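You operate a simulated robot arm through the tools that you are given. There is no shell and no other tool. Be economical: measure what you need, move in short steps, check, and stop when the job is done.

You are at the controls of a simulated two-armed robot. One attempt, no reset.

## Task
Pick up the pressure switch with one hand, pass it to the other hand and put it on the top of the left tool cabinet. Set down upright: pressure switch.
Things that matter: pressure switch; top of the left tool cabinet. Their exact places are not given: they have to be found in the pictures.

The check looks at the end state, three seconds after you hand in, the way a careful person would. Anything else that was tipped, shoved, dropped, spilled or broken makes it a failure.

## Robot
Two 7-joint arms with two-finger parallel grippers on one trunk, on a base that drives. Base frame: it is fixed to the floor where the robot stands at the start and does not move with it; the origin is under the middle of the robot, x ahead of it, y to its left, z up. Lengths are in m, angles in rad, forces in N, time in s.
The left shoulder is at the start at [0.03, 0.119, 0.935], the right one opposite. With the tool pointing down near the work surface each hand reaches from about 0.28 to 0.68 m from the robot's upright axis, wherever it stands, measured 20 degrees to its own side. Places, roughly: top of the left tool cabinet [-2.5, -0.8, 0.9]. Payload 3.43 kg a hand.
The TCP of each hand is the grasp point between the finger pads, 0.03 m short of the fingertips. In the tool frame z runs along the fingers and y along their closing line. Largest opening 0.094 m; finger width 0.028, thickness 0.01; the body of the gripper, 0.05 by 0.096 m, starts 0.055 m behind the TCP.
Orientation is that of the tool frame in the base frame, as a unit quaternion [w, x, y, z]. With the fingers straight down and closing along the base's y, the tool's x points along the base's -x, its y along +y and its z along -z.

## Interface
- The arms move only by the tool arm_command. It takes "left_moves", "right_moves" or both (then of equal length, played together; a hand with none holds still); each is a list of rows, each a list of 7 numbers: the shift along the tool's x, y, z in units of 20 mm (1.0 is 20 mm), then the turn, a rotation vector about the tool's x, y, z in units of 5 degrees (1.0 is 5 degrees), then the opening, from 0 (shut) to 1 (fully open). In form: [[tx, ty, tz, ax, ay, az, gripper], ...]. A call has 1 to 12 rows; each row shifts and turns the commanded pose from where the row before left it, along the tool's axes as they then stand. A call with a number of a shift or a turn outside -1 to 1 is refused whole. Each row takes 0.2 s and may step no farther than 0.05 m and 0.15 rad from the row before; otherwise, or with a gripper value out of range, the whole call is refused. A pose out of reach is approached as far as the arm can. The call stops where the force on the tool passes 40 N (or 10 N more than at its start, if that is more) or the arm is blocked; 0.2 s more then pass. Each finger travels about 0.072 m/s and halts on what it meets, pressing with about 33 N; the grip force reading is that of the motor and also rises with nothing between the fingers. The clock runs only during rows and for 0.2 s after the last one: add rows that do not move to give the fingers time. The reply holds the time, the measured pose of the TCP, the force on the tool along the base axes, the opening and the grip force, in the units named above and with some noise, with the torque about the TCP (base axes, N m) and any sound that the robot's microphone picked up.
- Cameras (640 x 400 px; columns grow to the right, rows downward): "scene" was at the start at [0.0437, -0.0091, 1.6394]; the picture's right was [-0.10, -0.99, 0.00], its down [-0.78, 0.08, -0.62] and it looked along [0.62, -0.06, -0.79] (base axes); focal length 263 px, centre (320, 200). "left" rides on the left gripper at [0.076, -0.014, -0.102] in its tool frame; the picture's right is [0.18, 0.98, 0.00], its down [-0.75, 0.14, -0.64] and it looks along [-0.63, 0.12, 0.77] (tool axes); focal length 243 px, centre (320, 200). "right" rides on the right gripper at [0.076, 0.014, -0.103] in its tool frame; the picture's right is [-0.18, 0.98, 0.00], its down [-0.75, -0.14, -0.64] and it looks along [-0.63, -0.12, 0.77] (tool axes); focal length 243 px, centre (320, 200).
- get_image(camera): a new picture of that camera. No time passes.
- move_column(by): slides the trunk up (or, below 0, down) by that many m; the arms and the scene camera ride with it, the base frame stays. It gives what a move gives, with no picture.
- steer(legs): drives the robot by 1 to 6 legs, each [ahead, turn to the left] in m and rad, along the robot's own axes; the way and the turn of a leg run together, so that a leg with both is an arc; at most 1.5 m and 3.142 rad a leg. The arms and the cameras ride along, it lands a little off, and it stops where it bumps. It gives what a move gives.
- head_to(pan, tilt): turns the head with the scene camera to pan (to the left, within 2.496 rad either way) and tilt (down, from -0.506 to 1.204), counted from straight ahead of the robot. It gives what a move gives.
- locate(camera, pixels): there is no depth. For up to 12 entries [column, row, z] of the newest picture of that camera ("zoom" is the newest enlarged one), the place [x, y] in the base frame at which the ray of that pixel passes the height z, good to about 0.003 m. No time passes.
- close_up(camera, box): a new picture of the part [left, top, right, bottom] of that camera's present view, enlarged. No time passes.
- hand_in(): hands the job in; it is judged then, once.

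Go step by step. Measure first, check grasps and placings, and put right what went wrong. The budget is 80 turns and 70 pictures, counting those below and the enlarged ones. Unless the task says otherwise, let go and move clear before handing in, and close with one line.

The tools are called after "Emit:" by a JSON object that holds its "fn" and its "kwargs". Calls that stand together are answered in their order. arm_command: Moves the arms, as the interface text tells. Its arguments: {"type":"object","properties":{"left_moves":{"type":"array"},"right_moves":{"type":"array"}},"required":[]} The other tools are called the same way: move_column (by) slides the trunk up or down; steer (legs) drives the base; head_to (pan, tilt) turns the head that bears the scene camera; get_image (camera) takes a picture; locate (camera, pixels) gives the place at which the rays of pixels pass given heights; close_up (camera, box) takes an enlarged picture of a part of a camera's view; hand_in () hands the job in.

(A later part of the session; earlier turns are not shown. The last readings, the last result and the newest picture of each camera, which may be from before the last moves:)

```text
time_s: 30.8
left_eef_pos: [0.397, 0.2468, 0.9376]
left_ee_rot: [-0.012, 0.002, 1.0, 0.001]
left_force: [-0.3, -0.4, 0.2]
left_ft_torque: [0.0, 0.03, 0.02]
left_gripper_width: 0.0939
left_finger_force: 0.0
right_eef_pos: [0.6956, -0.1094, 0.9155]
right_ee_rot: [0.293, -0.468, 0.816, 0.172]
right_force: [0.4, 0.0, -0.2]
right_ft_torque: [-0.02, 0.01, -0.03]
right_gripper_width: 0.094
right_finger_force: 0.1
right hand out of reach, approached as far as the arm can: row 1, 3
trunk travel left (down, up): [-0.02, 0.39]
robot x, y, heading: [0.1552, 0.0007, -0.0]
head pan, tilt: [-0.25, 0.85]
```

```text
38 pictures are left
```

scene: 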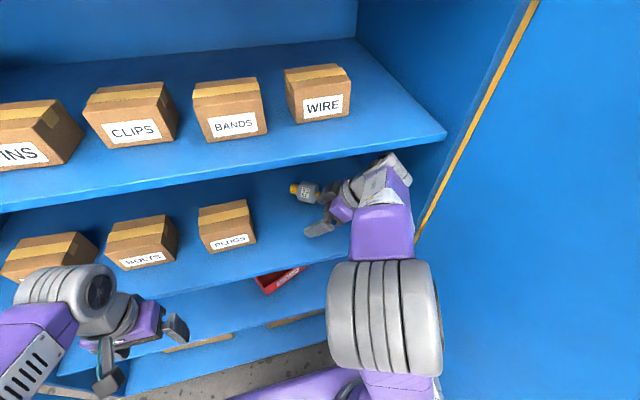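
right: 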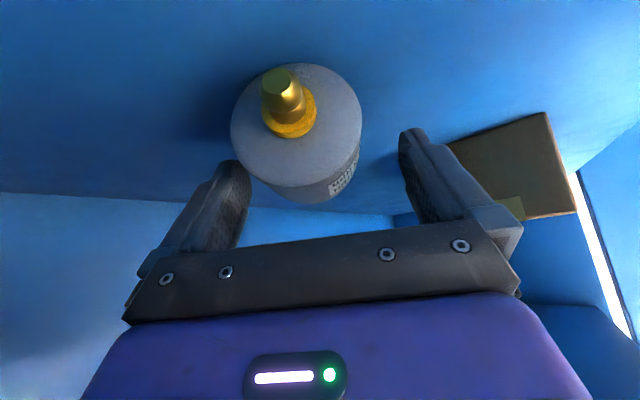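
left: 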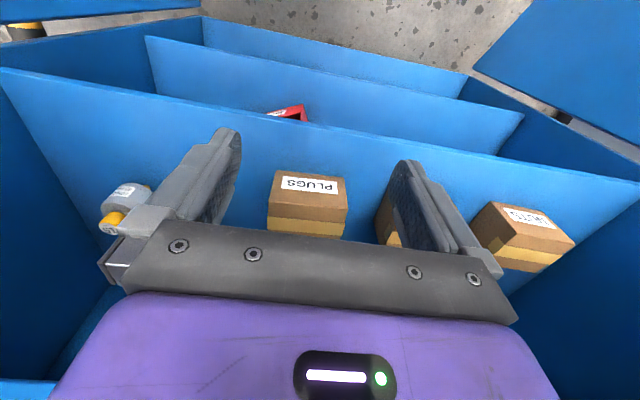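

The fingers straddle the body, off by about 8 mm; a rolling cylinder will self-centre as they close. I'll go down 16 mm more.

Emit:
{"fn": "arm_command", "kwargs": {"right_moves": [[0.25, -0.1, 0.3, 0, 0, 0, 1], [0.25, -0.1, 0.3, 0, 0, 0, 1], [0, 0, 0, 0, 0, 0, 1]]}}

Emit:
{"fn": "get_image", "kwargs": {"camera": "right"}}

```text
time_s: 31.6
left_eef_pos: [0.3985, 0.248, 0.9372]
left_ee_rot: [-0.013, 0.002, 1.0, 0.002]
left_force: [0.8, -0.2, 0.2]
left_ft_torque: [-0.01, 0.0, 0.0]
left_gripper_width: 0.0944
left_finger_force: 0.0
right_eef_pos: [0.6961, -0.1035, 0.902]
right_ee_rot: [0.292, -0.467, 0.817, 0.171]
right_force: [-0.4, -0.2, 0.3]
right_ft_torque: [-0.02, 0.03, -0.01]
right_gripper_width: 0.0941
right_finger_force: 0.0
right hand out of reach, approached as far as the arm can: row 1, 2
trunk travel left (down, up): [-0.02, 0.39]
robot x, y, heading: [0.1564, 0.0008, -0.001]
head pan, tilt: [-0.25, 0.85]
```

```text
37 pictures are left
```

right: 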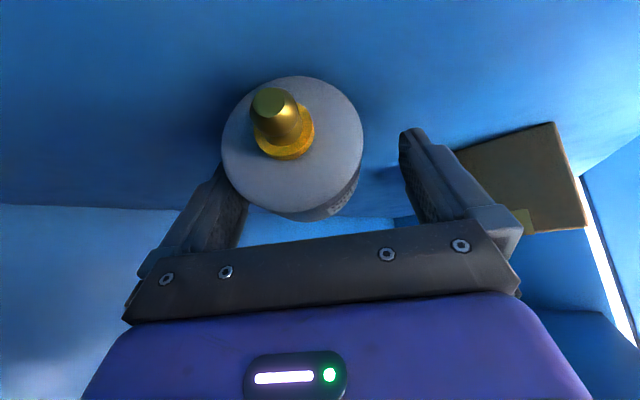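

The straddle is good (TCP about 7 mm from the axis), and the stud has a flat tip. Closing the gripper now.

Emit:
{"fn": "arm_command", "kwargs": {"right_moves": [[0, 0, 0, 0, 0, 0, 0.75], [0, 0, 0, 0, 0, 0, 0.6], [0, 0, 0, 0, 0, 0, 0.4], [0, 0, 0, 0, 0, 0, 0.3], [0, 0, 0, 0, 0, 0, 0.2], [0, 0, 0, 0, 0, 0, 0.2]]}}

Emit:
{"fn": "get_image", "kwargs": {"camera": "right"}}

```text
time_s: 33.0
left_eef_pos: [0.3979, 0.2476, 0.9374]
left_ee_rot: [-0.012, 0.002, 1.0, 0.002]
left_force: [-0.2, 0.2, 0.1]
left_ft_torque: [-0.05, -0.03, -0.02]
left_gripper_width: 0.0943
left_finger_force: 0.0
right_eef_pos: [0.6977, -0.1023, 0.9038]
right_ee_rot: [0.293, -0.467, 0.816, 0.173]
right_force: [0.3, 0.6, -0.8]
right_ft_torque: [0.03, 0.05, 0.01]
right_gripper_width: 0.0625
right_finger_force: 32.8
trunk travel left (down, up): [-0.02, 0.39]
robot x, y, heading: [0.1571, 0.0034, 0.003]
head pan, tilt: [-0.25, 0.85]
```

```text
36 pictures are left
```

right: 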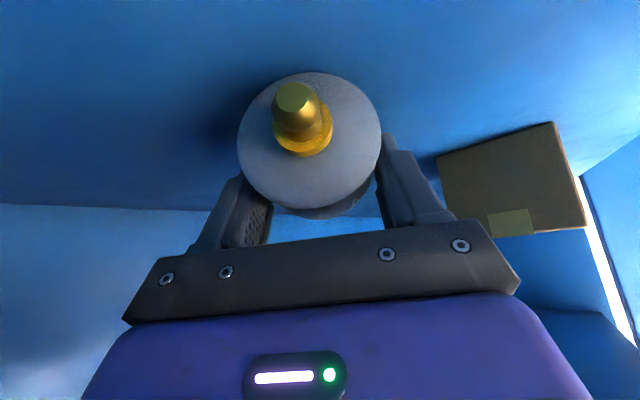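

The grip is firm (width 0.0625, 33 N). I'll lift 40 mm straight up and check.

Emit:
{"fn": "arm_command", "kwargs": {"right_moves": [[-0.32, 0, -0.383, 0, 0, 0, 0.2], [-0.32, 0, -0.383, 0, 0, 0, 0.2], [-0.32, 0, -0.383, 0, 0, 0, 0.2], [-0.32, 0, -0.383, 0, 0, 0, 0.2]]}}

Emit:
{"fn": "get_image", "kwargs": {"camera": "right"}}

```text
time_s: 34.0
left_eef_pos: [0.3989, 0.2486, 0.937]
left_ee_rot: [-0.012, 0.001, 1.0, 0.002]
left_force: [-0.4, 0.4, 0.1]
left_ft_torque: [0.02, -0.03, 0.0]
left_gripper_width: 0.094
left_finger_force: 0.1
right_eef_pos: [0.6994, -0.1044, 0.9445]
right_ee_rot: [0.292, -0.467, 0.817, 0.172]
right_force: [0.0, 0.9, -2.2]
right_ft_torque: [0.0, 0.0, -0.03]
right_gripper_width: 0.0622
right_finger_force: 33.5
trunk travel left (down, up): [-0.02, 0.39]
robot x, y, heading: [0.1563, -0.0015, 0.005]
head pan, tilt: [-0.25, 0.85]
```

```text
35 pictures are left
```

right: 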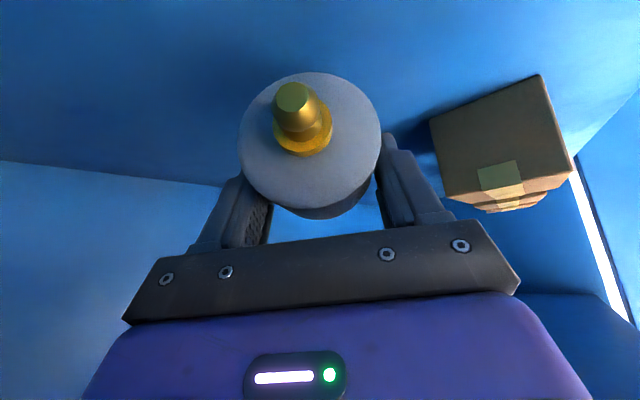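

The switch is lifted and held (about 2 N load). Backing the robot straight out of the cabinet.

Emit:
{"fn": "steer", "kwargs": {"legs": [[-0.5, 0]]}}

Emit:
{"fn": "head_to", "kwargs": {"pan": 0.0, "tilt": 0.7}}

Emit:
{"fn": "get_image", "kwargs": {"camera": "scene"}}

```text
time_s: 37.0
left_eef_pos: [-0.0981, 0.2483, 0.9388]
left_ee_rot: [-0.012, 0.003, 1.0, 0.001]
left_force: [-0.3, -0.4, 1.2]
left_ft_torque: [-0.01, -0.04, -0.03]
left_gripper_width: 0.094
left_finger_force: 0.0
right_eef_pos: [0.2017, -0.1036, 0.946]
right_ee_rot: [0.293, -0.467, 0.817, 0.172]
right_force: [-0.4, 0.8, -2.2]
right_ft_torque: [-0.03, -0.03, -0.01]
right_gripper_width: 0.0622
right_finger_force: 33.2
trunk travel left (down, up): [-0.02, 0.39]
robot x, y, heading: [-0.3392, 0.0028, -0.002]
head pan, tilt: [-0.25, 0.85]
```

```text
time_s: 37.7
left_eef_pos: [-0.0973, 0.2494, 0.9388]
left_ee_rot: [-0.012, 0.004, 1.0, 0.002]
left_force: [-0.5, 0.4, 0.4]
left_ft_torque: [0.02, 0.0, 0.01]
left_gripper_width: 0.0939
left_finger_force: 0.0
right_eef_pos: [0.202, -0.104, 0.9454]
right_ee_rot: [0.292, -0.468, 0.816, 0.172]
right_force: [-0.4, -0.3, -1.6]
right_ft_torque: [0.0, 0.0, -0.01]
right_gripper_width: 0.0621
right_finger_force: 33.0
trunk travel left (down, up): [-0.02, 0.39]
robot x, y, heading: [-0.3362, 0.0019, -0.003]
head pan, tilt: [0.0, 0.7]
```

```text
34 pictures are left
```

scene: 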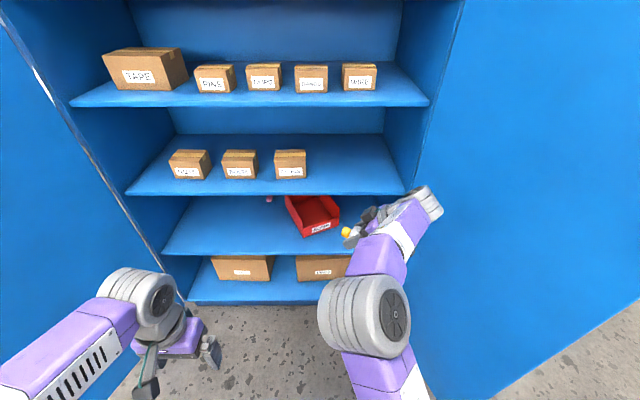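

It's out cleanly with all the boxes undisturbed. I'll back off farther, retract the hand to mid-reach, then turn it so the knob points up-left at 45° for the left hand to take coaxially.

Emit:
{"fn": "steer", "kwargs": {"legs": [[-0.4, 0]]}}

Emit:
{"fn": "arm_command", "kwargs": {"right_moves": [[0.386, 0.864, -0.324, 0, 0, 0, 0.2], [0.386, 0.864, -0.324, 0, 0, 0, 0.2], [0.386, 0.864, -0.324, 0, 0, 0, 0.2], [0.386, 0.864, -0.324, 0, 0, 0, 0.2], [0.386, 0.864, -0.324, 0, 0, 0, 0.2], [0.386, 0.864, -0.324, 0, 0, 0, 0.2]]}}

Emit:
{"fn": "arm_command", "kwargs": {"right_moves": [[0, 0, 0, -0.55, -0.878, -0.287, 0.2], [0, 0, 0, -0.55, -0.878, -0.287, 0.2], [0, 0, 0, -0.55, -0.878, -0.287, 0.2], [0, 0, 0, -0.55, -0.878, -0.287, 0.2], [0, 0, 0, -0.55, -0.878, -0.287, 0.2], [0, 0, 0, -0.55, -0.878, -0.287, 0.2], [0, 0, 0, -0.55, -0.878, -0.287, 0.2], [0, 0, 0, -0.55, -0.878, -0.287, 0.2], [0, 0, 0, -0.55, -0.878, -0.287, 0.2], [0, 0, 0, -0.55, -0.878, -0.287, 0.2]]}}

Emit:
{"fn": "get_image", "kwargs": {"camera": "scene"}}

```text
time_s: 40.2
left_eef_pos: [-0.5006, 0.2499, 0.9375]
left_ee_rot: [-0.012, 0.003, 1.0, 0.002]
left_force: [-0.7, -0.6, -0.1]
left_ft_torque: [-0.02, -0.02, -0.01]
left_gripper_width: 0.094
left_finger_force: 0.0
right_eef_pos: [-0.2, -0.1017, 0.9456]
right_ee_rot: [0.292, -0.468, 0.816, 0.172]
right_force: [-0.5, 0.4, -2.3]
right_ft_torque: [0.0, -0.04, -0.02]
right_gripper_width: 0.0619
right_finger_force: 33.2
trunk travel left (down, up): [-0.02, 0.39]
robot x, y, heading: [-0.7411, 0.0038, -0.0]
head pan, tilt: [0.0, 0.7]
```

```text
time_s: 41.6
left_eef_pos: [-0.5012, 0.2495, 0.9376]
left_ee_rot: [-0.012, 0.003, 1.0, 0.001]
left_force: [-0.1, 0.3, -0.7]
left_ft_torque: [-0.01, 0.0, 0.01]
left_gripper_width: 0.094
left_finger_force: 0.0
right_eef_pos: [-0.3221, -0.1001, 0.9471]
right_ee_rot: [0.292, -0.467, 0.817, 0.172]
right_force: [0.7, 0.2, -2.1]
right_ft_torque: [-0.01, 0.01, -0.02]
right_gripper_width: 0.0619
right_finger_force: 32.7
trunk travel left (down, up): [-0.02, 0.39]
robot x, y, heading: [-0.7393, 0.0009, -0.0]
head pan, tilt: [0.0, 0.7]
```

```text
time_s: 43.9
left_eef_pos: [-0.5, 0.249, 0.937]
left_ee_rot: [-0.013, 0.002, 1.0, 0.002]
left_force: [-0.2, 0.0, 0.5]
left_ft_torque: [0.0, 0.01, 0.02]
left_gripper_width: 0.0939
left_finger_force: 0.0
right_eef_pos: [-0.3571, -0.06, 0.9782]
right_ee_rot: [0.474, -0.52, 0.524, 0.48]
right_force: [0.4, -0.4, -3.0]
right_ft_torque: [-0.02, -0.01, -0.02]
right_gripper_width: 0.0617
right_finger_force: 33.1
right hand out of reach, approached as far as the arm can: row 7, 8, 9, 10
trunk travel left (down, up): [-0.02, 0.39]
robot x, y, heading: [-0.7396, 0.0023, -0.002]
head pan, tilt: [0.0, 0.7]
```

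```text
33 pictures are left
```

scene: 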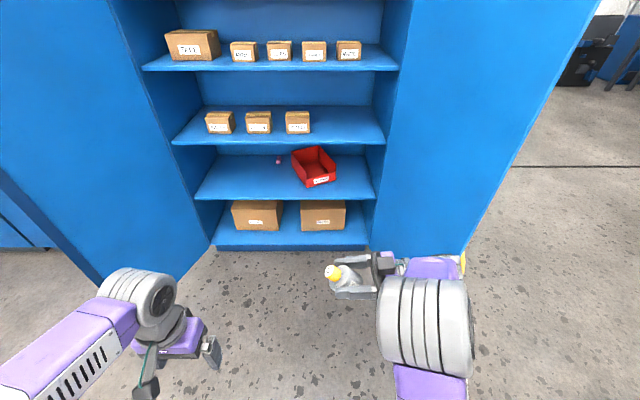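

The right hand now holds the switch with the knob pointing up-left at 45°, at about (335,271) in the picture. I'll tilt the left hand 45° so it faces the knob, and take a close-up to verify the knob position.

Emit:
{"fn": "arm_command", "kwargs": {"left_moves": [[0, 0, 0, 1, 0, 0, 1], [0, 0, 0, 1, 0, 0, 1], [0, 0, 0, 1, 0, 0, 1], [0, 0, 0, 1, 0, 0, 1], [0, 0, 0, 1, 0, 0, 1], [0, 0, 0, 1, 0, 0, 1], [0, 0, 0, 1, 0, 0, 1], [0, 0, 0, 1, 0, 0, 1], [0, 0, 0, 1, 0, 0, 1]]}}

Emit:
{"fn": "close_up", "kwargs": {"camera": "scene", "box": [280, 230, 424, 320]}}

Emit:
{"fn": "get_image", "kwargs": {"camera": "left"}}

```text
time_s: 45.9
left_eef_pos: [-0.5017, 0.2505, 0.9379]
left_ee_rot: [-0.013, -0.002, 0.924, -0.382]
left_force: [0.6, 0.6, 0.2]
left_ft_torque: [0.01, -0.03, 0.01]
left_gripper_width: 0.0937
left_finger_force: 0.1
right_eef_pos: [-0.3567, -0.059, 0.9782]
right_ee_rot: [0.474, -0.519, 0.525, 0.479]
right_force: [-0.9, -0.7, -1.9]
right_ft_torque: [-0.02, 0.0, -0.01]
right_gripper_width: 0.0617
right_finger_force: 33.1
trunk travel left (down, up): [-0.02, 0.39]
robot x, y, heading: [-0.7403, 0.0046, 0.004]
head pan, tilt: [0.0, 0.7]
```

```text
4.44 times, centred on (352, 275) of scene
```

zoom: 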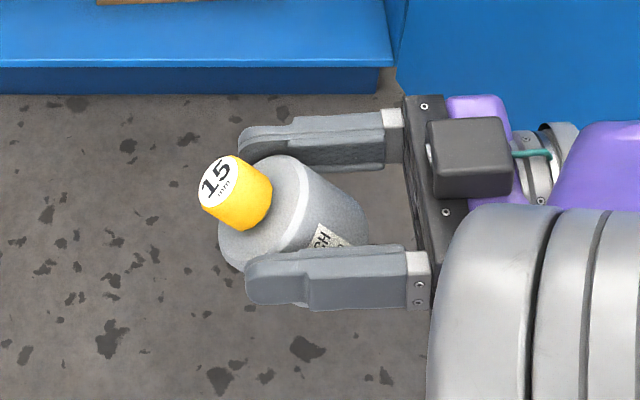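

```text
31 pictures are left
```

left: 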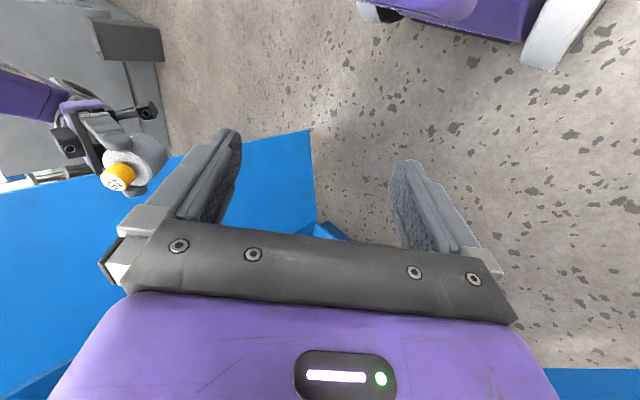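

Emit:
{"fn": "locate", "kwargs": {"camera": "zoom", "pixels": [[216, 181, 1.004], [216, 181, 0.99], [262, 140, 0.978], [268, 275, 0.978]]}}

Emit:
{"fn": "locate", "kwargs": {"camera": "left", "pixels": [[113, 183, 1.004], [113, 183, 0.99], [113, 183, 1.018]]}}

```text
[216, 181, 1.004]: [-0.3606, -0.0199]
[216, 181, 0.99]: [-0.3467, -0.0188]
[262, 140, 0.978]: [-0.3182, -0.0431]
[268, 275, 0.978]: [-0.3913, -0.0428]
```

```text
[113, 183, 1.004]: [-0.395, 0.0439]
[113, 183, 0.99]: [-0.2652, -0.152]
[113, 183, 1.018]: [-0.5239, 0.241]
```

The knob end comes out at about (-0.354, -0.020, 1.000) from the two views, close to plan. I'll move the left hand to a point 100 mm out along the knob axis.

Emit:
{"fn": "arm_command", "kwargs": {"left_moves": [[-0.601, -0.988, 0.152, 0, 0, 0, 0.7], [-0.601, -0.988, 0.152, 0, 0, 0, 0.7], [-0.601, -0.988, 0.152, 0, 0, 0, 0.7], [-0.601, -0.988, 0.152, 0, 0, 0, 0.7], [-0.601, -0.988, 0.152, 0, 0, 0, 0.7], [-0.601, -0.988, 0.152, 0, 0, 0, 0.7], [-0.601, -0.988, 0.152, 0, 0, 0, 0.7], [-0.601, -0.988, 0.152, 0, 0, 0, 0.7], [-0.601, -0.988, 0.152, 0, 0, 0, 0.7], [-0.601, -0.988, 0.152, 0, 0, 0, 0.7], [-0.601, -0.988, 0.152, 0, 0, 0, 0.7], [-0.601, -0.988, 0.152, 0, 0, 0, 0.7]]}}

Emit:
{"fn": "get_image", "kwargs": {"camera": "left"}}

Emit:
{"fn": "get_image", "kwargs": {"camera": "scene"}}

```text
time_s: 48.5
left_eef_pos: [-0.3537, 0.0524, 1.076]
left_ee_rot: [-0.013, -0.002, 0.924, -0.382]
left_force: [0.7, 0.4, 0.1]
left_ft_torque: [-0.02, 0.02, 0.03]
left_gripper_width: 0.0655
left_finger_force: 0.1
right_eef_pos: [-0.3571, -0.0597, 0.978]
right_ee_rot: [0.474, -0.519, 0.525, 0.48]
right_force: [0.2, 0.0, -2.7]
right_ft_torque: [-0.04, 0.01, -0.01]
right_gripper_width: 0.0616
right_finger_force: 32.9
trunk travel left (down, up): [-0.02, 0.39]
robot x, y, heading: [-0.7383, 0.0011, 0.002]
head pan, tilt: [0.0, 0.7]
```

```text
30 pictures are left
```

left: 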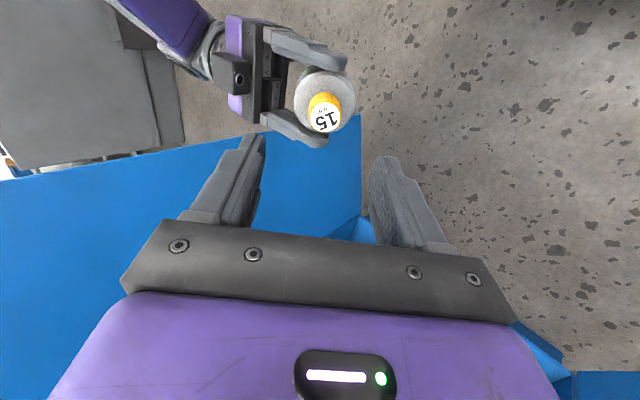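

```text
29 pictures are left
```

scene: 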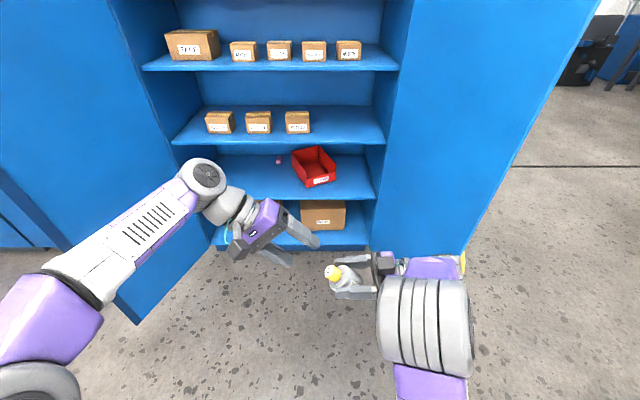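

The knob end in the left view (325,117) matches the prediction (323,115). I'll advance 80 mm with a 4 mm sideways correction and look again.

Emit:
{"fn": "arm_command", "kwargs": {"left_moves": [[-0.05, 0.22, 1, 0, 0, 0, 0.7], [0, 0, 1, 0, 0, 0, 0.7], [0, 0, 1, 0, 0, 0, 0.7], [0, 0, 0.9, 0, 0, 0, 0.7], [0, 0, 0, 0, 0, 0, 0.7]]}}

Emit:
{"fn": "get_image", "kwargs": {"camera": "left"}}

Emit:
{"fn": "close_up", "kwargs": {"camera": "scene", "box": [260, 220, 420, 320]}}

```text
time_s: 49.6
left_eef_pos: [-0.3531, 0.0032, 1.0155]
left_ee_rot: [-0.012, -0.002, 0.924, -0.381]
left_force: [1.8, -0.2, -0.3]
left_ft_torque: [-0.01, 0.01, 0.02]
left_gripper_width: 0.0658
left_finger_force: 0.0
right_eef_pos: [-0.3576, -0.0594, 0.9775]
right_ee_rot: [0.474, -0.52, 0.525, 0.479]
right_force: [0.2, 0.7, -2.2]
right_ft_torque: [-0.01, -0.02, -0.01]
right_gripper_width: 0.0616
right_finger_force: 33.0
trunk travel left (down, up): [-0.02, 0.39]
robot x, y, heading: [-0.7391, 0.0016, 0.002]
head pan, tilt: [0.0, 0.7]
```

```text
28 pictures are left
```

left: 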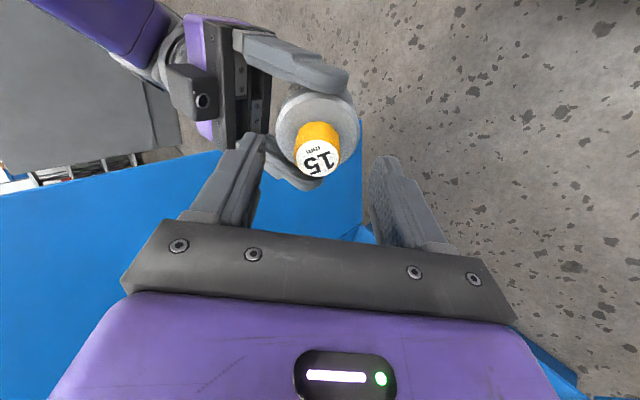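

```text
4.00 times, centred on (340, 270) of scene
```

zoom: 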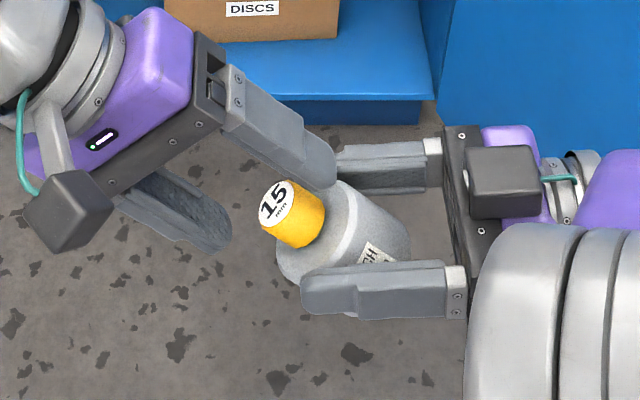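

The knob is centred between the left fingers ((319,160), predicted about 320). I'll advance the last 20 mm and close on the knob.

Emit:
{"fn": "arm_command", "kwargs": {"left_moves": [[0, 0, 0.5, 0, 0, 0, 0.7], [0, 0, 0.5, 0, 0, 0, 0.7], [0, 0, 0, 0, 0, 0, 0.7]]}}

Emit:
{"fn": "get_image", "kwargs": {"camera": "left"}}

Emit:
{"fn": "close_up", "kwargs": {"camera": "scene", "box": [260, 220, 420, 320]}}

```text
time_s: 50.5
left_eef_pos: [-0.3524, -0.0108, 1.002]
left_ee_rot: [-0.013, -0.003, 0.925, -0.381]
left_force: [0.1, -0.1, -0.2]
left_ft_torque: [0.01, 0.0, 0.0]
left_gripper_width: 0.066
left_finger_force: 0.0
right_eef_pos: [-0.3577, -0.0593, 0.9775]
right_ee_rot: [0.475, -0.519, 0.525, 0.479]
right_force: [0.9, -0.2, -2.5]
right_ft_torque: [-0.03, -0.01, -0.03]
right_gripper_width: 0.0618
right_finger_force: 32.0
trunk travel left (down, up): [-0.02, 0.39]
robot x, y, heading: [-0.7389, 0.0017, -0.006]
head pan, tilt: [0.0, 0.7]
```

```text
26 pictures are left
```

left: 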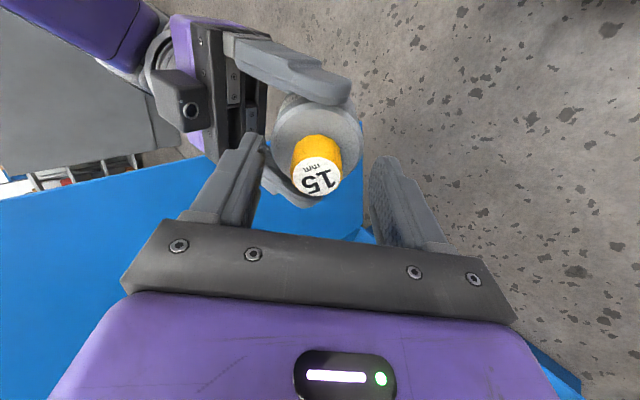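

```text
4.00 times, centred on (340, 270) of scene
```

zoom: 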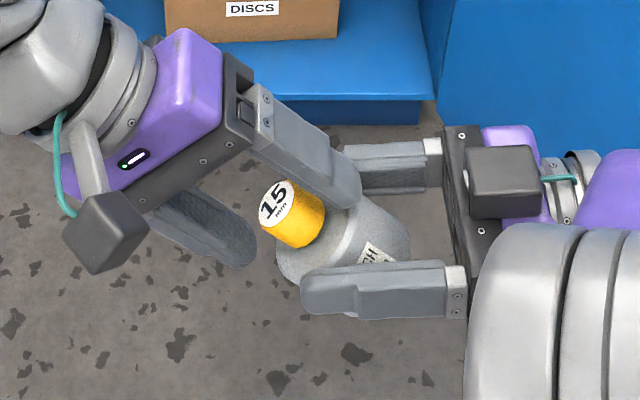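

The knob end is at the left TCP ((317,182)). I'll back off 3 mm so the tips clear the body shoulder, then close on the knob.

Emit:
{"fn": "arm_command", "kwargs": {"left_moves": [[0, -0.05, -0.15, 0, 0, 0, 0.7], [0, 0, 0, 0, 0, 0, 0.5], [0, 0, 0, 0, 0, 0, 0.35], [0, 0, 0, 0, 0, 0, 0.2], [0, 0, 0, 0, 0, 0, 0.1], [0, 0, 0, 0, 0, 0, 0], [0, 0, 0, 0, 0, 0, 0]]}}

Emit:
{"fn": "get_image", "kwargs": {"camera": "left"}}

Emit:
{"fn": "close_up", "kwargs": {"camera": "scene", "box": [260, 220, 420, 320]}}

```text
time_s: 52.0
left_eef_pos: [-0.3532, -0.0093, 1.0048]
left_ee_rot: [-0.012, -0.002, 0.924, -0.381]
left_force: [0.8, -5.0, 4.4]
left_ft_torque: [-0.56, -0.02, 0.07]
left_gripper_width: 0.029
left_finger_force: 32.8
right_eef_pos: [-0.3568, -0.059, 0.977]
right_ee_rot: [0.475, -0.519, 0.525, 0.479]
right_force: [-0.6, 4.7, -6.3]
right_ft_torque: [0.14, 0.01, -0.07]
right_gripper_width: 0.0619
right_finger_force: 33.3
trunk travel left (down, up): [-0.02, 0.39]
robot x, y, heading: [-0.7403, 0.0002, 0.001]
head pan, tilt: [0.0, 0.7]
```

```text
24 pictures are left
```

left: 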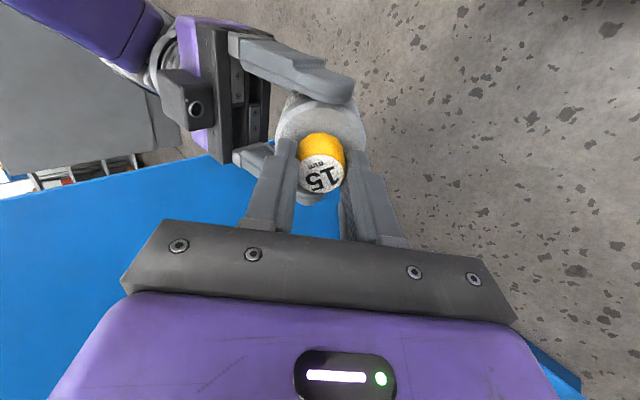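

```text
4.00 times, centred on (340, 270) of scene
```

zoom: 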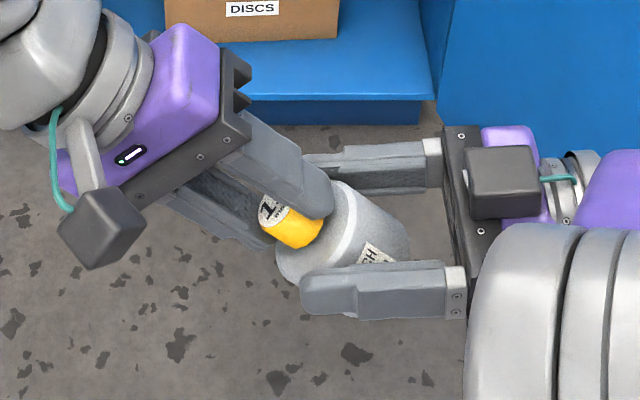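

The left hand has the knob (29 mm, 33 N). Now I'll open the right hand and withdraw it straight back.

Emit:
{"fn": "arm_command", "kwargs": {"right_moves": [[0, 0, 0, 0, 0, 0, 0.75], [0, 0, 0, 0, 0, 0, 0.85], [0, 0, 0, 0, 0, 0, 0.95], [0, 0, -0.5, 0, 0, 0, 0.95], [0, 0, -1, 0, 0, 0, 0.95], [0, 0, -1, 0, 0, 0, 0.95], [0, 0, -1, 0, 0, 0, 0.95], [0, 0, -1, 0, 0, 0, 0.95], [0, 0, -1, 0, 0, 0, 0.95]]}}

Emit:
{"fn": "get_image", "kwargs": {"camera": "scene"}}

```text
time_s: 54.0
left_eef_pos: [-0.3538, -0.0092, 1.0046]
left_ee_rot: [-0.013, -0.002, 0.925, -0.381]
left_force: [0.0, 0.0, -0.5]
left_ft_torque: [0.13, 0.01, 0.02]
left_gripper_width: 0.029
left_finger_force: 32.7
right_eef_pos: [-0.3936, -0.1353, 1.0198]
right_ee_rot: [0.475, -0.519, 0.525, 0.479]
right_force: [0.3, 0.2, -0.3]
right_ft_torque: [0.0, 0.01, 0.03]
right_gripper_width: 0.0895
right_finger_force: 0.1
right hand out of reach, approached as far as the arm can: row 4, 5, 6, 7, 8, 9
trunk travel left (down, up): [-0.02, 0.39]
robot x, y, heading: [-0.7378, 0.0056, -0.002]
head pan, tilt: [0.0, 0.7]
```

```text
22 pictures are left
```

scene: 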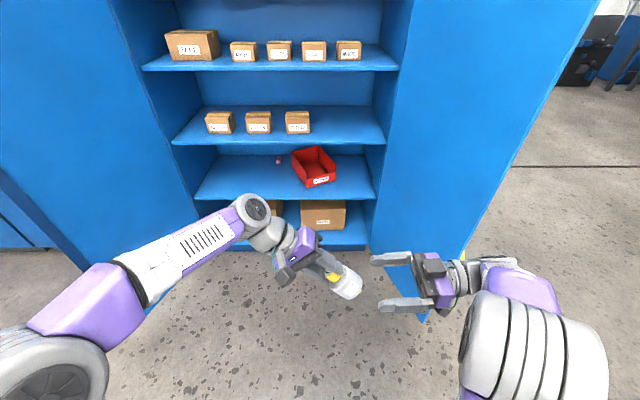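

The handover is done: the switch hangs from the left hand and the right is clear. I'll turn the left hand to point straight down (switch upright) and fold the right hand downward.

Emit:
{"fn": "arm_command", "kwargs": {"left_moves": [[0, 0, 0, -1, 0, 0, 0], [0, 0, 0, -1, 0, 0, 0], [0, 0, 0, -1, 0, 0, 0], [0, 0, 0, -1, 0, 0, 0], [0, 0, 0, -1, 0, 0, 0], [0, 0, 0, -1, 0, 0, 0], [0, 0, 0, -1, 0, 0, 0], [0, 0, 0, -1, 0, 0, 0], [0, 0, 0, -1, 0, 0, 0], [0, 0, 0, 0, 0, 0, 0], [0, 0, 0, 0, 0, 0, 0]], "right_moves": [[0, 0, 0, 0, 1, 0, 0.9], [0, 0, 0, 0, 1, 0, 0.9], [0, 0, 0, 0, 1, 0, 0.9], [0, 0, 0, 0, 1, 0, 0.9], [0, 0, 0, 0, 1, 0, 0.9], [0, 0, 0, 0, 1, 0, 0.9], [0, 0, 0, 0, 1, 0, 0.9], [0, 0, 0, 0, 1, 0, 0.9], [0, 0, 0, 0, 1, 0, 0.9], [0, 0, 0, 0, 1, 0, 0.9], [0, 0, 0, 0, 1, 0, 0.9]]}}

Emit:
{"fn": "move_column", "kwargs": {"by": 0.25}}

Emit:
{"fn": "head_to", "kwargs": {"pan": -2.4, "tilt": 0.25}}

Emit:
{"fn": "get_image", "kwargs": {"camera": "scene"}}

```text
time_s: 56.5
left_eef_pos: [-0.3539, -0.0104, 1.0063]
left_ee_rot: [-0.012, 0.002, 1.0, 0.003]
left_force: [-0.8, -0.6, -0.5]
left_ft_torque: [0.01, -0.02, -0.01]
left_gripper_width: 0.0289
left_finger_force: 33.0
right_eef_pos: [-0.3919, -0.1333, 1.0191]
right_ee_rot: [0.178, -0.682, 0.685, 0.185]
right_force: [-1.2, 0.5, 0.0]
right_ft_torque: [0.03, 0.04, 0.01]
right_gripper_width: 0.0847
right_finger_force: 0.0
trunk travel left (down, up): [-0.02, 0.39]
robot x, y, heading: [-0.7399, 0.0045, -0.002]
head pan, tilt: [0.0, 0.7]
```

```text
time_s: 59.0
left_eef_pos: [-0.353, -0.0089, 1.2559]
left_ee_rot: [-0.012, 0.002, 1.0, 0.0]
left_force: [0.4, -0.3, -3.0]
left_ft_torque: [-0.04, 0.01, -0.01]
left_gripper_width: 0.029
left_finger_force: 32.7
right_eef_pos: [-0.3916, -0.1354, 1.2672]
right_ee_rot: [0.179, -0.682, 0.684, 0.186]
right_force: [-0.8, 0.9, 0.1]
right_ft_torque: [0.0, -0.02, 0.01]
right_gripper_width: 0.0845
right_finger_force: 0.1
trunk travel left (down, up): [-0.27, 0.14]
robot x, y, heading: [-0.7399, 0.0018, -0.0]
head pan, tilt: [0.0, 0.7]
```

```text
time_s: 61.2
left_eef_pos: [-0.3541, -0.0092, 1.2551]
left_ee_rot: [-0.012, 0.003, 1.0, 0.002]
left_force: [-0.2, 0.5, -2.1]
left_ft_torque: [-0.01, -0.01, -0.01]
left_gripper_width: 0.029
left_finger_force: 32.9
right_eef_pos: [-0.3931, -0.1365, 1.2688]
right_ee_rot: [0.179, -0.681, 0.685, 0.185]
right_force: [-0.2, 0.2, -0.4]
right_ft_torque: [-0.02, -0.01, 0.05]
right_gripper_width: 0.0846
right_finger_force: 0.2
trunk travel left (down, up): [-0.27, 0.14]
robot x, y, heading: [-0.7428, 0.0017, -0.004]
head pan, tilt: [-2.4, 0.25]
```

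```text
21 pictures are left
```

scene: 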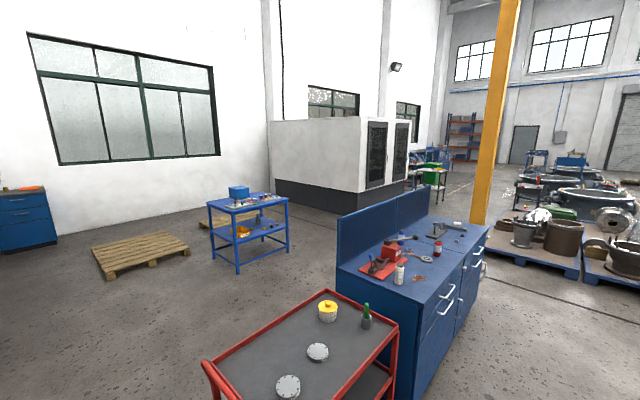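

Behind the robot I see a red trolley (nearest) and a blue bench with two cabinet units. I'll locate the bench-top corners and the trolley.

Emit:
{"fn": "locate", "kwargs": {"camera": "scene", "pixels": [[338, 268, 0.9], [412, 303, 0.9], [488, 228, 0.9], [428, 215, 0.9], [455, 262, 0.9], [400, 280, 0.9], [398, 325, 0.8], [332, 290, 0.8], [210, 360, 0.8], [328, 310, 0.8], [365, 320, 0.8]]}}

Emit:
{"fn": "close_up", "kwargs": {"camera": "scene", "box": [320, 180, 512, 300]}}

```text
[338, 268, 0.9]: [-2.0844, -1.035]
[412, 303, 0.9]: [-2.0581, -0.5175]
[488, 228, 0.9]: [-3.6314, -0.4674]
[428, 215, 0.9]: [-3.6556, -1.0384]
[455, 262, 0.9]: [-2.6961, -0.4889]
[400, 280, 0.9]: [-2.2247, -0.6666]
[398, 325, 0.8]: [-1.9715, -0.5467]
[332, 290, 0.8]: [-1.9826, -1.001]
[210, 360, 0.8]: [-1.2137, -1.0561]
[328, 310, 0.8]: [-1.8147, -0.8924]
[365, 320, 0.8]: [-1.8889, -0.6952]
```

```text
3.33 times, centred on (416, 240) of scene
```

zoom: 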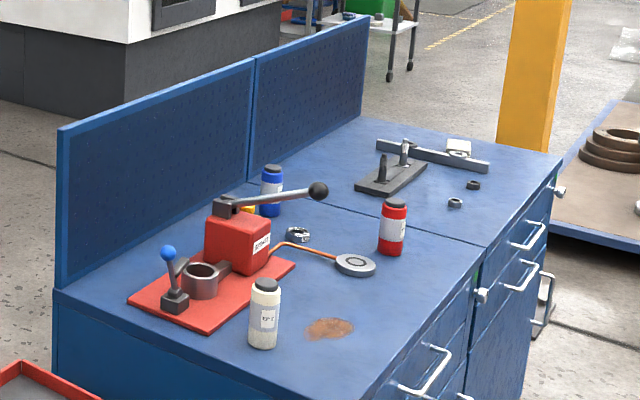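

Emit:
{"fn": "locate", "kwargs": {"camera": "zoom", "pixels": [[262, 345, 0.9], [308, 328, 0.9], [352, 325, 0.9], [391, 253, 0.9], [355, 275, 0.9], [420, 330, 0.9], [485, 248, 0.9], [255, 185, 0.9], [395, 300, 0.9], [372, 398, 0.9], [295, 235, 0.9]]}}

```text
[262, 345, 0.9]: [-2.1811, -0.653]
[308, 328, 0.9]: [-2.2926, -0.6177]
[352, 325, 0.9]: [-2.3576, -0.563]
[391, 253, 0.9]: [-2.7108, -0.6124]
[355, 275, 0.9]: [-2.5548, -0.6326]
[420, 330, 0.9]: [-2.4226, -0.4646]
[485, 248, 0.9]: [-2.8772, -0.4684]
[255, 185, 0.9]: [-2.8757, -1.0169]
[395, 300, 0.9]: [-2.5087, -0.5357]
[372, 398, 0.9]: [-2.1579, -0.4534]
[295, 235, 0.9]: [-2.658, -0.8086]
```

There's a free spot on the left cabinet top around (-2.47, -0.56), between the stain, the gauge and the front edge. I'll turn around to face -x and look before driving.

Emit:
{"fn": "steer", "kwargs": {"legs": [[-0.1, 0], [0, -3.14]]}}

Emit:
{"fn": "head_to", "kwargs": {"pan": 0.2, "tilt": 0.4}}

Emit:
{"fn": "get_image", "kwargs": {"camera": "scene"}}

```text
time_s: 69.7
left_eef_pos: [-1.2286, 0.0087, 1.2559]
left_ee_rot: [0.002, 1.0, 0.006, 0.012]
left_force: [-0.4, -0.2, -2.6]
left_ft_torque: [0.0, -0.02, -0.02]
left_gripper_width: 0.029
left_finger_force: 33.1
right_eef_pos: [-1.1911, 0.1336, 1.2684]
right_ee_rot: [0.187, 0.679, 0.688, -0.178]
right_force: [0.0, 0.5, 0.5]
right_ft_torque: [-0.03, 0.03, 0.0]
right_gripper_width: 0.0845
right_finger_force: 0.1
trunk travel left (down, up): [-0.27, 0.14]
robot x, y, heading: [-0.8428, 0.0018, -3.127]
head pan, tilt: [-2.4, 0.25]
```

```text
time_s: 72.0
left_eef_pos: [-1.2273, 0.0074, 1.2561]
left_ee_rot: [0.002, 1.0, 0.006, 0.012]
left_force: [0.9, 0.3, -2.3]
left_ft_torque: [-0.03, 0.02, 0.0]
left_gripper_width: 0.0293
left_finger_force: 32.6
right_eef_pos: [-1.1917, 0.1339, 1.2685]
right_ee_rot: [0.187, 0.679, 0.688, -0.177]
right_force: [0.0, 0.5, 0.0]
right_ft_torque: [0.01, 0.01, 0.0]
right_gripper_width: 0.0849
right_finger_force: 0.0
trunk travel left (down, up): [-0.27, 0.14]
robot x, y, heading: [-0.8439, 0.0019, -3.125]
head pan, tilt: [0.201, 0.4]
```

```text
19 pictures are left
```

scene: 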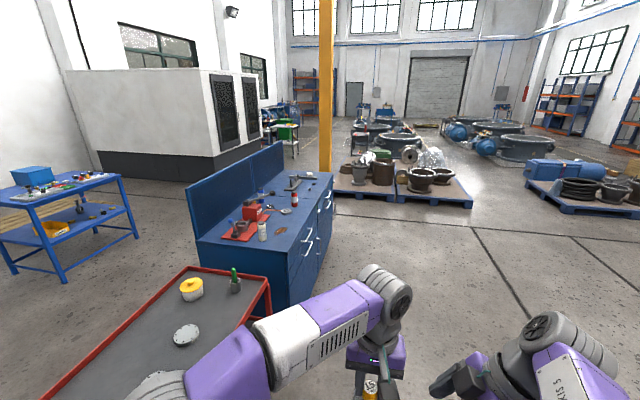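

The way along y ≈ 0 is clear, with the trolley to the left at y < -0.5. I'll drive to about (-2.59, 0.06) and turn left to face the cabinet front.

Emit:
{"fn": "steer", "kwargs": {"legs": [[0, -0.05], [1.5, 0], [0.246, 0], [0, 1.604]]}}

Emit:
{"fn": "head_to", "kwargs": {"pan": 0.15, "tilt": 0.75}}

Emit:
{"fn": "get_image", "kwargs": {"camera": "scene"}}

```text
time_s: 85.3
left_eef_pos: [-2.6192, -0.3316, 1.2551]
left_ee_rot: [-0.008, 0.702, 0.712, 0.01]
left_force: [0.2, -0.6, -2.4]
left_ft_torque: [-0.03, -0.04, 0.04]
left_gripper_width: 0.0289
left_finger_force: 32.9
right_eef_pos: [-2.7451, -0.2957, 1.2686]
right_ee_rot: [0.258, -0.008, 0.966, 0.008]
right_force: [-0.1, 0.4, -0.3]
right_ft_torque: [-0.02, 0.0, 0.03]
right_gripper_width: 0.0845
right_finger_force: 0.2
trunk travel left (down, up): [-0.27, 0.14]
robot x, y, heading: [-2.6152, 0.0611, -1.552]
head pan, tilt: [0.201, 0.4]
```

```text
time_s: 86.1
left_eef_pos: [-2.6199, -0.3313, 1.2561]
left_ee_rot: [-0.008, 0.702, 0.712, 0.012]
left_force: [-0.1, -0.1, -2.7]
left_ft_torque: [-0.04, -0.03, -0.03]
left_gripper_width: 0.0288
left_finger_force: 33.3
right_eef_pos: [-2.7458, -0.2956, 1.2692]
right_ee_rot: [0.258, -0.009, 0.966, 0.008]
right_force: [0.3, 0.6, 0.2]
right_ft_torque: [0.04, 0.0, 0.01]
right_gripper_width: 0.0843
right_finger_force: 0.0
trunk travel left (down, up): [-0.27, 0.14]
robot x, y, heading: [-2.6146, 0.0543, -1.549]
head pan, tilt: [0.15, 0.75]
```

```text
18 pictures are left
```

scene: 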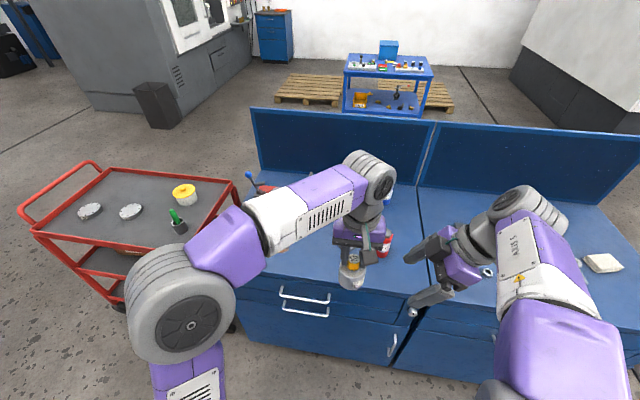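

The robot now faces the bench and the switch hangs in front of it. I'll use the left wrist camera to see the top surface.

Emit:
{"fn": "get_image", "kwargs": {"camera": "left"}}

```text
17 pictures are left
```

left: 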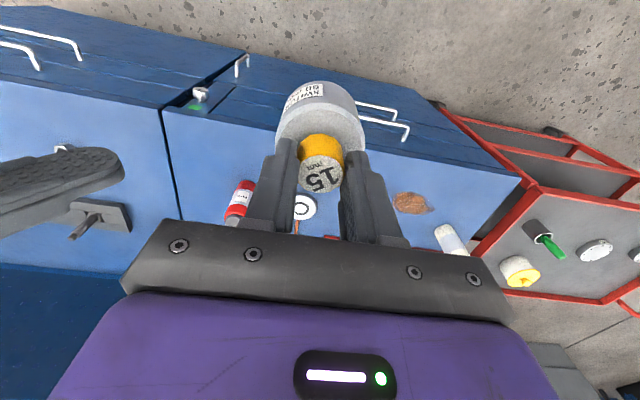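

Emit:
{"fn": "locate", "kwargs": {"camera": "left", "pixels": [[305, 207, 0.91], [393, 203, 0.9], [412, 203, 0.9], [245, 183, 0.9], [440, 230, 0.9], [180, 220, 0.9], [162, 108, 0.9], [520, 178, 0.9], [380, 165, 0.9]]}}

Emit:
{"fn": "close_up", "kwargs": {"camera": "scene", "box": [300, 220, 420, 295]}}

```text
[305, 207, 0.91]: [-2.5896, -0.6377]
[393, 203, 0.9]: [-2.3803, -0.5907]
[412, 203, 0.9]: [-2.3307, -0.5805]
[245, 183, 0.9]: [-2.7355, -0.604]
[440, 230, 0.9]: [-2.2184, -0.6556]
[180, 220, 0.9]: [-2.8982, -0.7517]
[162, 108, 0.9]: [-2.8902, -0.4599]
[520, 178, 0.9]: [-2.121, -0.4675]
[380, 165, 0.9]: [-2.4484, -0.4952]
```

```text
5.33 times, centred on (360, 258) of scene
```

zoom: 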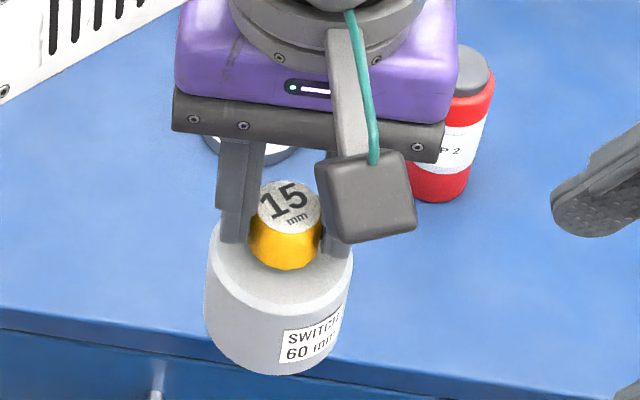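

The surface points agree with before: gauge near (-2.58, -0.64), stain right of x = -2.38, front edge at y = -0.46. I'll drive 0.08 m forward, then carry the switch over (-2.47, -0.555).

Emit:
{"fn": "steer", "kwargs": {"legs": [[0.08, 0]]}}

Emit:
{"fn": "arm_command", "kwargs": {"left_moves": [[-0.9, 0.9, 0, 0, 0, 0, 0], [-0.9, 0.9, 0, 0, 0, 0, 0], [-0.9, 0.9, 0, 0, 0, 0, 0], [-0.9, 0.9, 0, 0, 0, 0, 0], [-0.9, 0.9, 0, 0, 0, 0, 0], [-0.9, 0.9, 0, 0, 0, 0, 0], [-0.9, 0.9, 0, 0, 0, 0, 0], [-0.9, 0.9, 0, 0, 0, 0, 0], [0, 0, 0, 0, 0, 0, 0]]}}

Emit:
{"fn": "get_image", "kwargs": {"camera": "scene"}}

Emit:
{"fn": "get_image", "kwargs": {"camera": "left"}}

```text
time_s: 87.2
left_eef_pos: [-2.618, -0.4132, 1.255]
left_ee_rot: [-0.008, 0.701, 0.713, 0.011]
left_force: [0.4, 0.3, -3.0]
left_ft_torque: [0.01, 0.02, 0.0]
left_gripper_width: 0.0289
left_finger_force: 33.0
right_eef_pos: [-2.7429, -0.3778, 1.2677]
right_ee_rot: [0.258, -0.008, 0.966, 0.007]
right_force: [0.5, 0.2, -0.1]
right_ft_torque: [0.01, 0.0, -0.01]
right_gripper_width: 0.0845
right_finger_force: 0.1
trunk travel left (down, up): [-0.27, 0.14]
robot x, y, heading: [-2.6125, -0.0249, -1.555]
head pan, tilt: [0.15, 0.75]
```

```text
time_s: 89.2
left_eef_pos: [-2.4717, -0.5526, 1.2527]
left_ee_rot: [-0.007, 0.702, 0.712, 0.011]
left_force: [0.9, -0.6, -2.5]
left_ft_torque: [-0.01, 0.02, -0.02]
left_gripper_width: 0.0289
left_finger_force: 33.5
right_eef_pos: [-2.743, -0.376, 1.2697]
right_ee_rot: [0.258, -0.008, 0.966, 0.007]
right_force: [0.1, 0.1, 0.8]
right_ft_torque: [0.04, 0.02, -0.01]
right_gripper_width: 0.0847
right_finger_force: 0.1
trunk travel left (down, up): [-0.27, 0.14]
robot x, y, heading: [-2.6123, -0.0267, -1.551]
head pan, tilt: [0.15, 0.75]
```

```text
15 pictures are left
```

scene: 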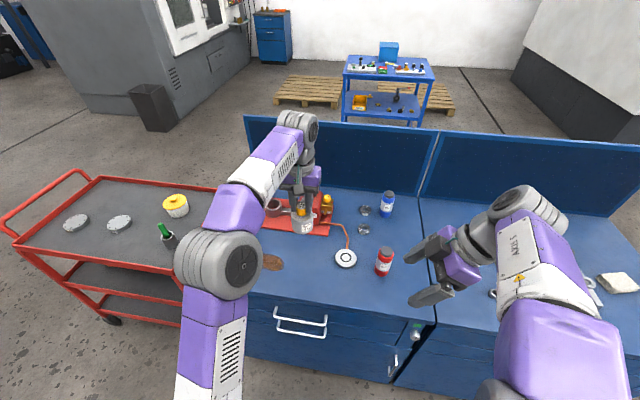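

```text
14 pictures are left
```

left: 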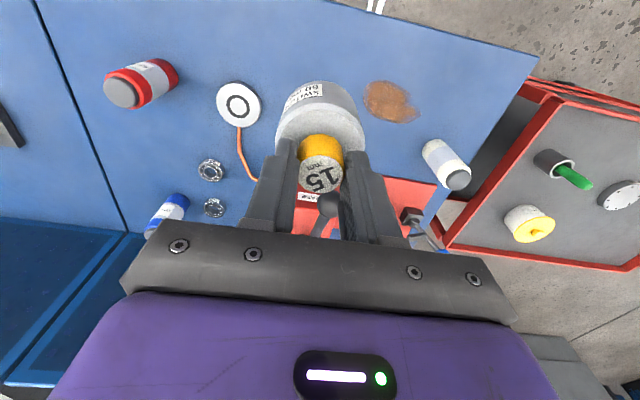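

Emit:
{"fn": "locate", "kwargs": {"camera": "left", "pixels": [[328, 204, 1.0], [328, 204, 1.1], [240, 105, 0.92], [370, 100, 0.9], [390, 122, 0.9], [350, 160, 0.9]]}}

Emit:
{"fn": "close_up", "kwargs": {"camera": "left", "box": [220, 60, 420, 260]}}

Emit:
{"fn": "close_up", "kwargs": {"camera": "scene", "box": [240, 150, 400, 290]}}

```text
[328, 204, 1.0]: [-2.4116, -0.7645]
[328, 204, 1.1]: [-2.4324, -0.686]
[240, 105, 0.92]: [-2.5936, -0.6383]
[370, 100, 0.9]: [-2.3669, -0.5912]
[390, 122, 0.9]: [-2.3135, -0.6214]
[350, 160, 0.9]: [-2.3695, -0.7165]
```

```text
2.00 times, centred on (320, 160) of left
```

zoom: 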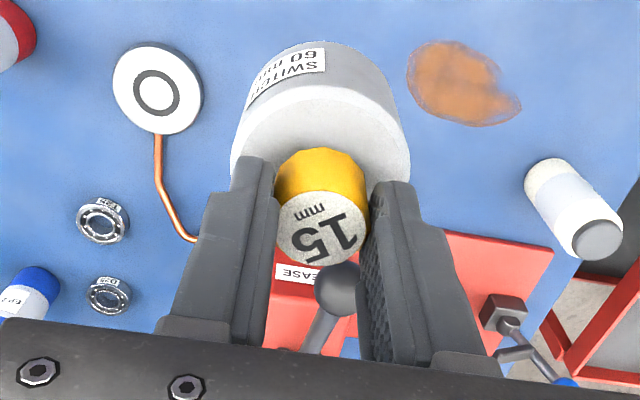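

```text
2.86 times, centred on (320, 220) of scene
```

zoom: 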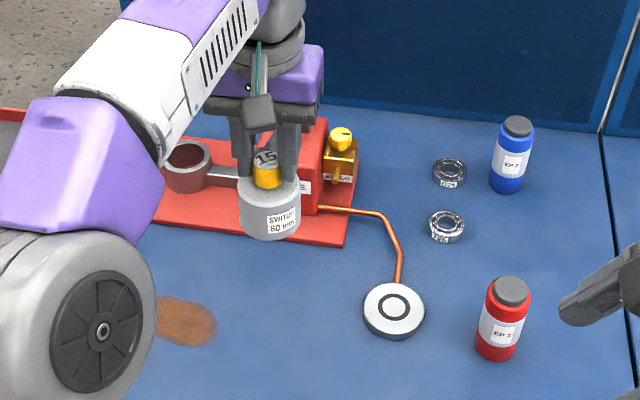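

The spot is clear, with the lever ball about 0.1 m behind. The switch is aligned with the tool to within about 1°, and the tool itself leans 1.5°. I'll correct that lean, nudge to y = -0.54, and lower to TCP z ≈ 1.055.

Emit:
{"fn": "arm_command", "kwargs": {"left_moves": [[0.6, -0.15, 0, 0, -0.29, 0, 0], [0, 0, 1, 0, 0, 0, 0], [0, 0, 1, 0, 0, 0, 0], [0, 0, 1, 0, 0, 0, 0], [0, 0, 1, 0, 0, 0, 0], [0, 0, 1, 0, 0, 0, 0], [0, 0, 1, 0, 0, 0, 0], [0, 0, 1, 0, 0, 0, 0], [0, 0, 1, 0, 0, 0, 0], [0, 0, 1, 0, 0, 0, 0], [0, 0, 0.8, 0, 0, 0, 0], [0, 0, 0, 0, 0, 0, 0]]}}

Emit:
{"fn": "get_image", "kwargs": {"camera": "left"}}

Emit:
{"fn": "close_up", "kwargs": {"camera": "scene", "box": [240, 170, 400, 290]}}

```text
time_s: 91.8
left_eef_pos: [-2.4743, -0.5416, 1.0569]
left_ee_rot: [0.002, 0.701, 0.713, 0.001]
left_force: [0.5, 0.6, -1.5]
left_ft_torque: [-0.04, -0.04, 0.02]
left_gripper_width: 0.0289
left_finger_force: 32.6
right_eef_pos: [-2.744, -0.3762, 1.2689]
right_ee_rot: [0.258, -0.008, 0.966, 0.008]
right_force: [-0.6, 0.0, -1.5]
right_ft_torque: [-0.01, 0.0, -0.02]
right_gripper_width: 0.0847
right_finger_force: 0.1
trunk travel left (down, up): [-0.27, 0.14]
robot x, y, heading: [-2.6148, -0.0217, -1.548]
head pan, tilt: [0.15, 0.75]
```

```text
11 pictures are left
```

left: 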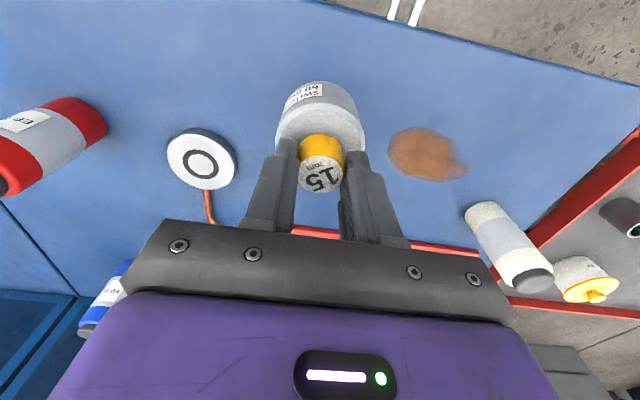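

```text
3.33 times, centred on (320, 230) of scene
```

zoom: 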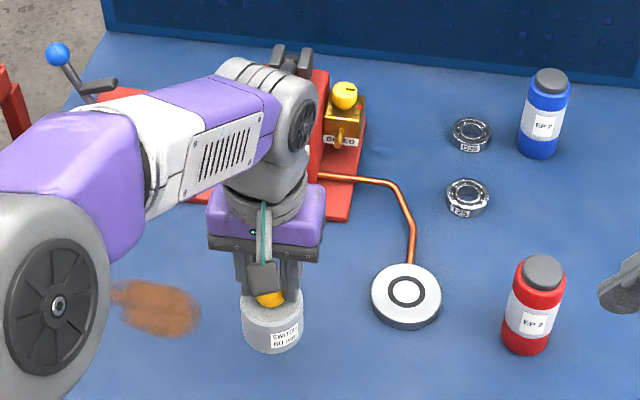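

The tool is vertical now (q ≈ [0, 0.70, 0.71, 0]) and everything around it is clear. Lowering 28 mm more, then in small steps until contact.

Emit:
{"fn": "arm_command", "kwargs": {"left_moves": [[0, 0, 0.5, 0, 0, 0, 0], [0, 0, 0.5, 0, 0, 0, 0], [0, 0, 0.4, 0, 0, 0, 0], [0, 0, 0, 0, 0, 0, 0]]}}

Emit:
{"fn": "close_up", "kwargs": {"camera": "scene", "box": [275, 225, 347, 270]}}

```text
time_s: 92.8
left_eef_pos: [-2.4727, -0.5419, 1.0289]
left_ee_rot: [0.002, 0.701, 0.713, 0.001]
left_force: [0.4, 0.1, -3.5]
left_ft_torque: [-0.03, -0.02, -0.01]
left_gripper_width: 0.0289
left_finger_force: 32.3
right_eef_pos: [-2.7428, -0.3759, 1.2694]
right_ee_rot: [0.258, -0.008, 0.966, 0.008]
right_force: [-0.2, -0.5, 0.0]
right_ft_torque: [0.01, -0.01, -0.02]
right_gripper_width: 0.0848
right_finger_force: 0.1
trunk travel left (down, up): [-0.27, 0.14]
robot x, y, heading: [-2.6128, -0.0237, -1.552]
head pan, tilt: [0.15, 0.75]
```

```text
8.89 times, centred on (311, 248) of scene
```

zoom: 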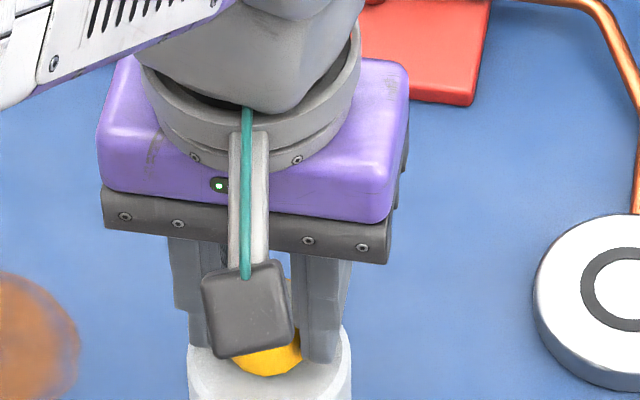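

No contact yet (load still about 3 N). I'll continue down in 2 mm steps, watching the force.

Emit:
{"fn": "arm_command", "kwargs": {"left_moves": [[0, 0, 0.1, 0, 0, 0, 0], [0, 0, 0.1, 0, 0, 0, 0], [0, 0, 0.1, 0, 0, 0, 0], [0, 0, 0, 0, 0, 0, 0]]}}

```text
time_s: 93.8
left_eef_pos: [-2.4722, -0.5409, 1.0228]
left_ee_rot: [0.001, 0.702, 0.712, 0.002]
left_force: [-0.7, 0.2, -2.6]
left_ft_torque: [0.03, 0.03, 0.01]
left_gripper_width: 0.0288
left_finger_force: 33.2
right_eef_pos: [-2.7437, -0.3759, 1.2698]
right_ee_rot: [0.258, -0.008, 0.966, 0.008]
right_force: [-0.3, -0.7, -0.4]
right_ft_torque: [-0.02, 0.02, 0.0]
right_gripper_width: 0.085
right_finger_force: 0.0
trunk travel left (down, up): [-0.27, 0.14]
robot x, y, heading: [-2.6111, -0.023, -1.55]
head pan, tilt: [0.15, 0.75]
```

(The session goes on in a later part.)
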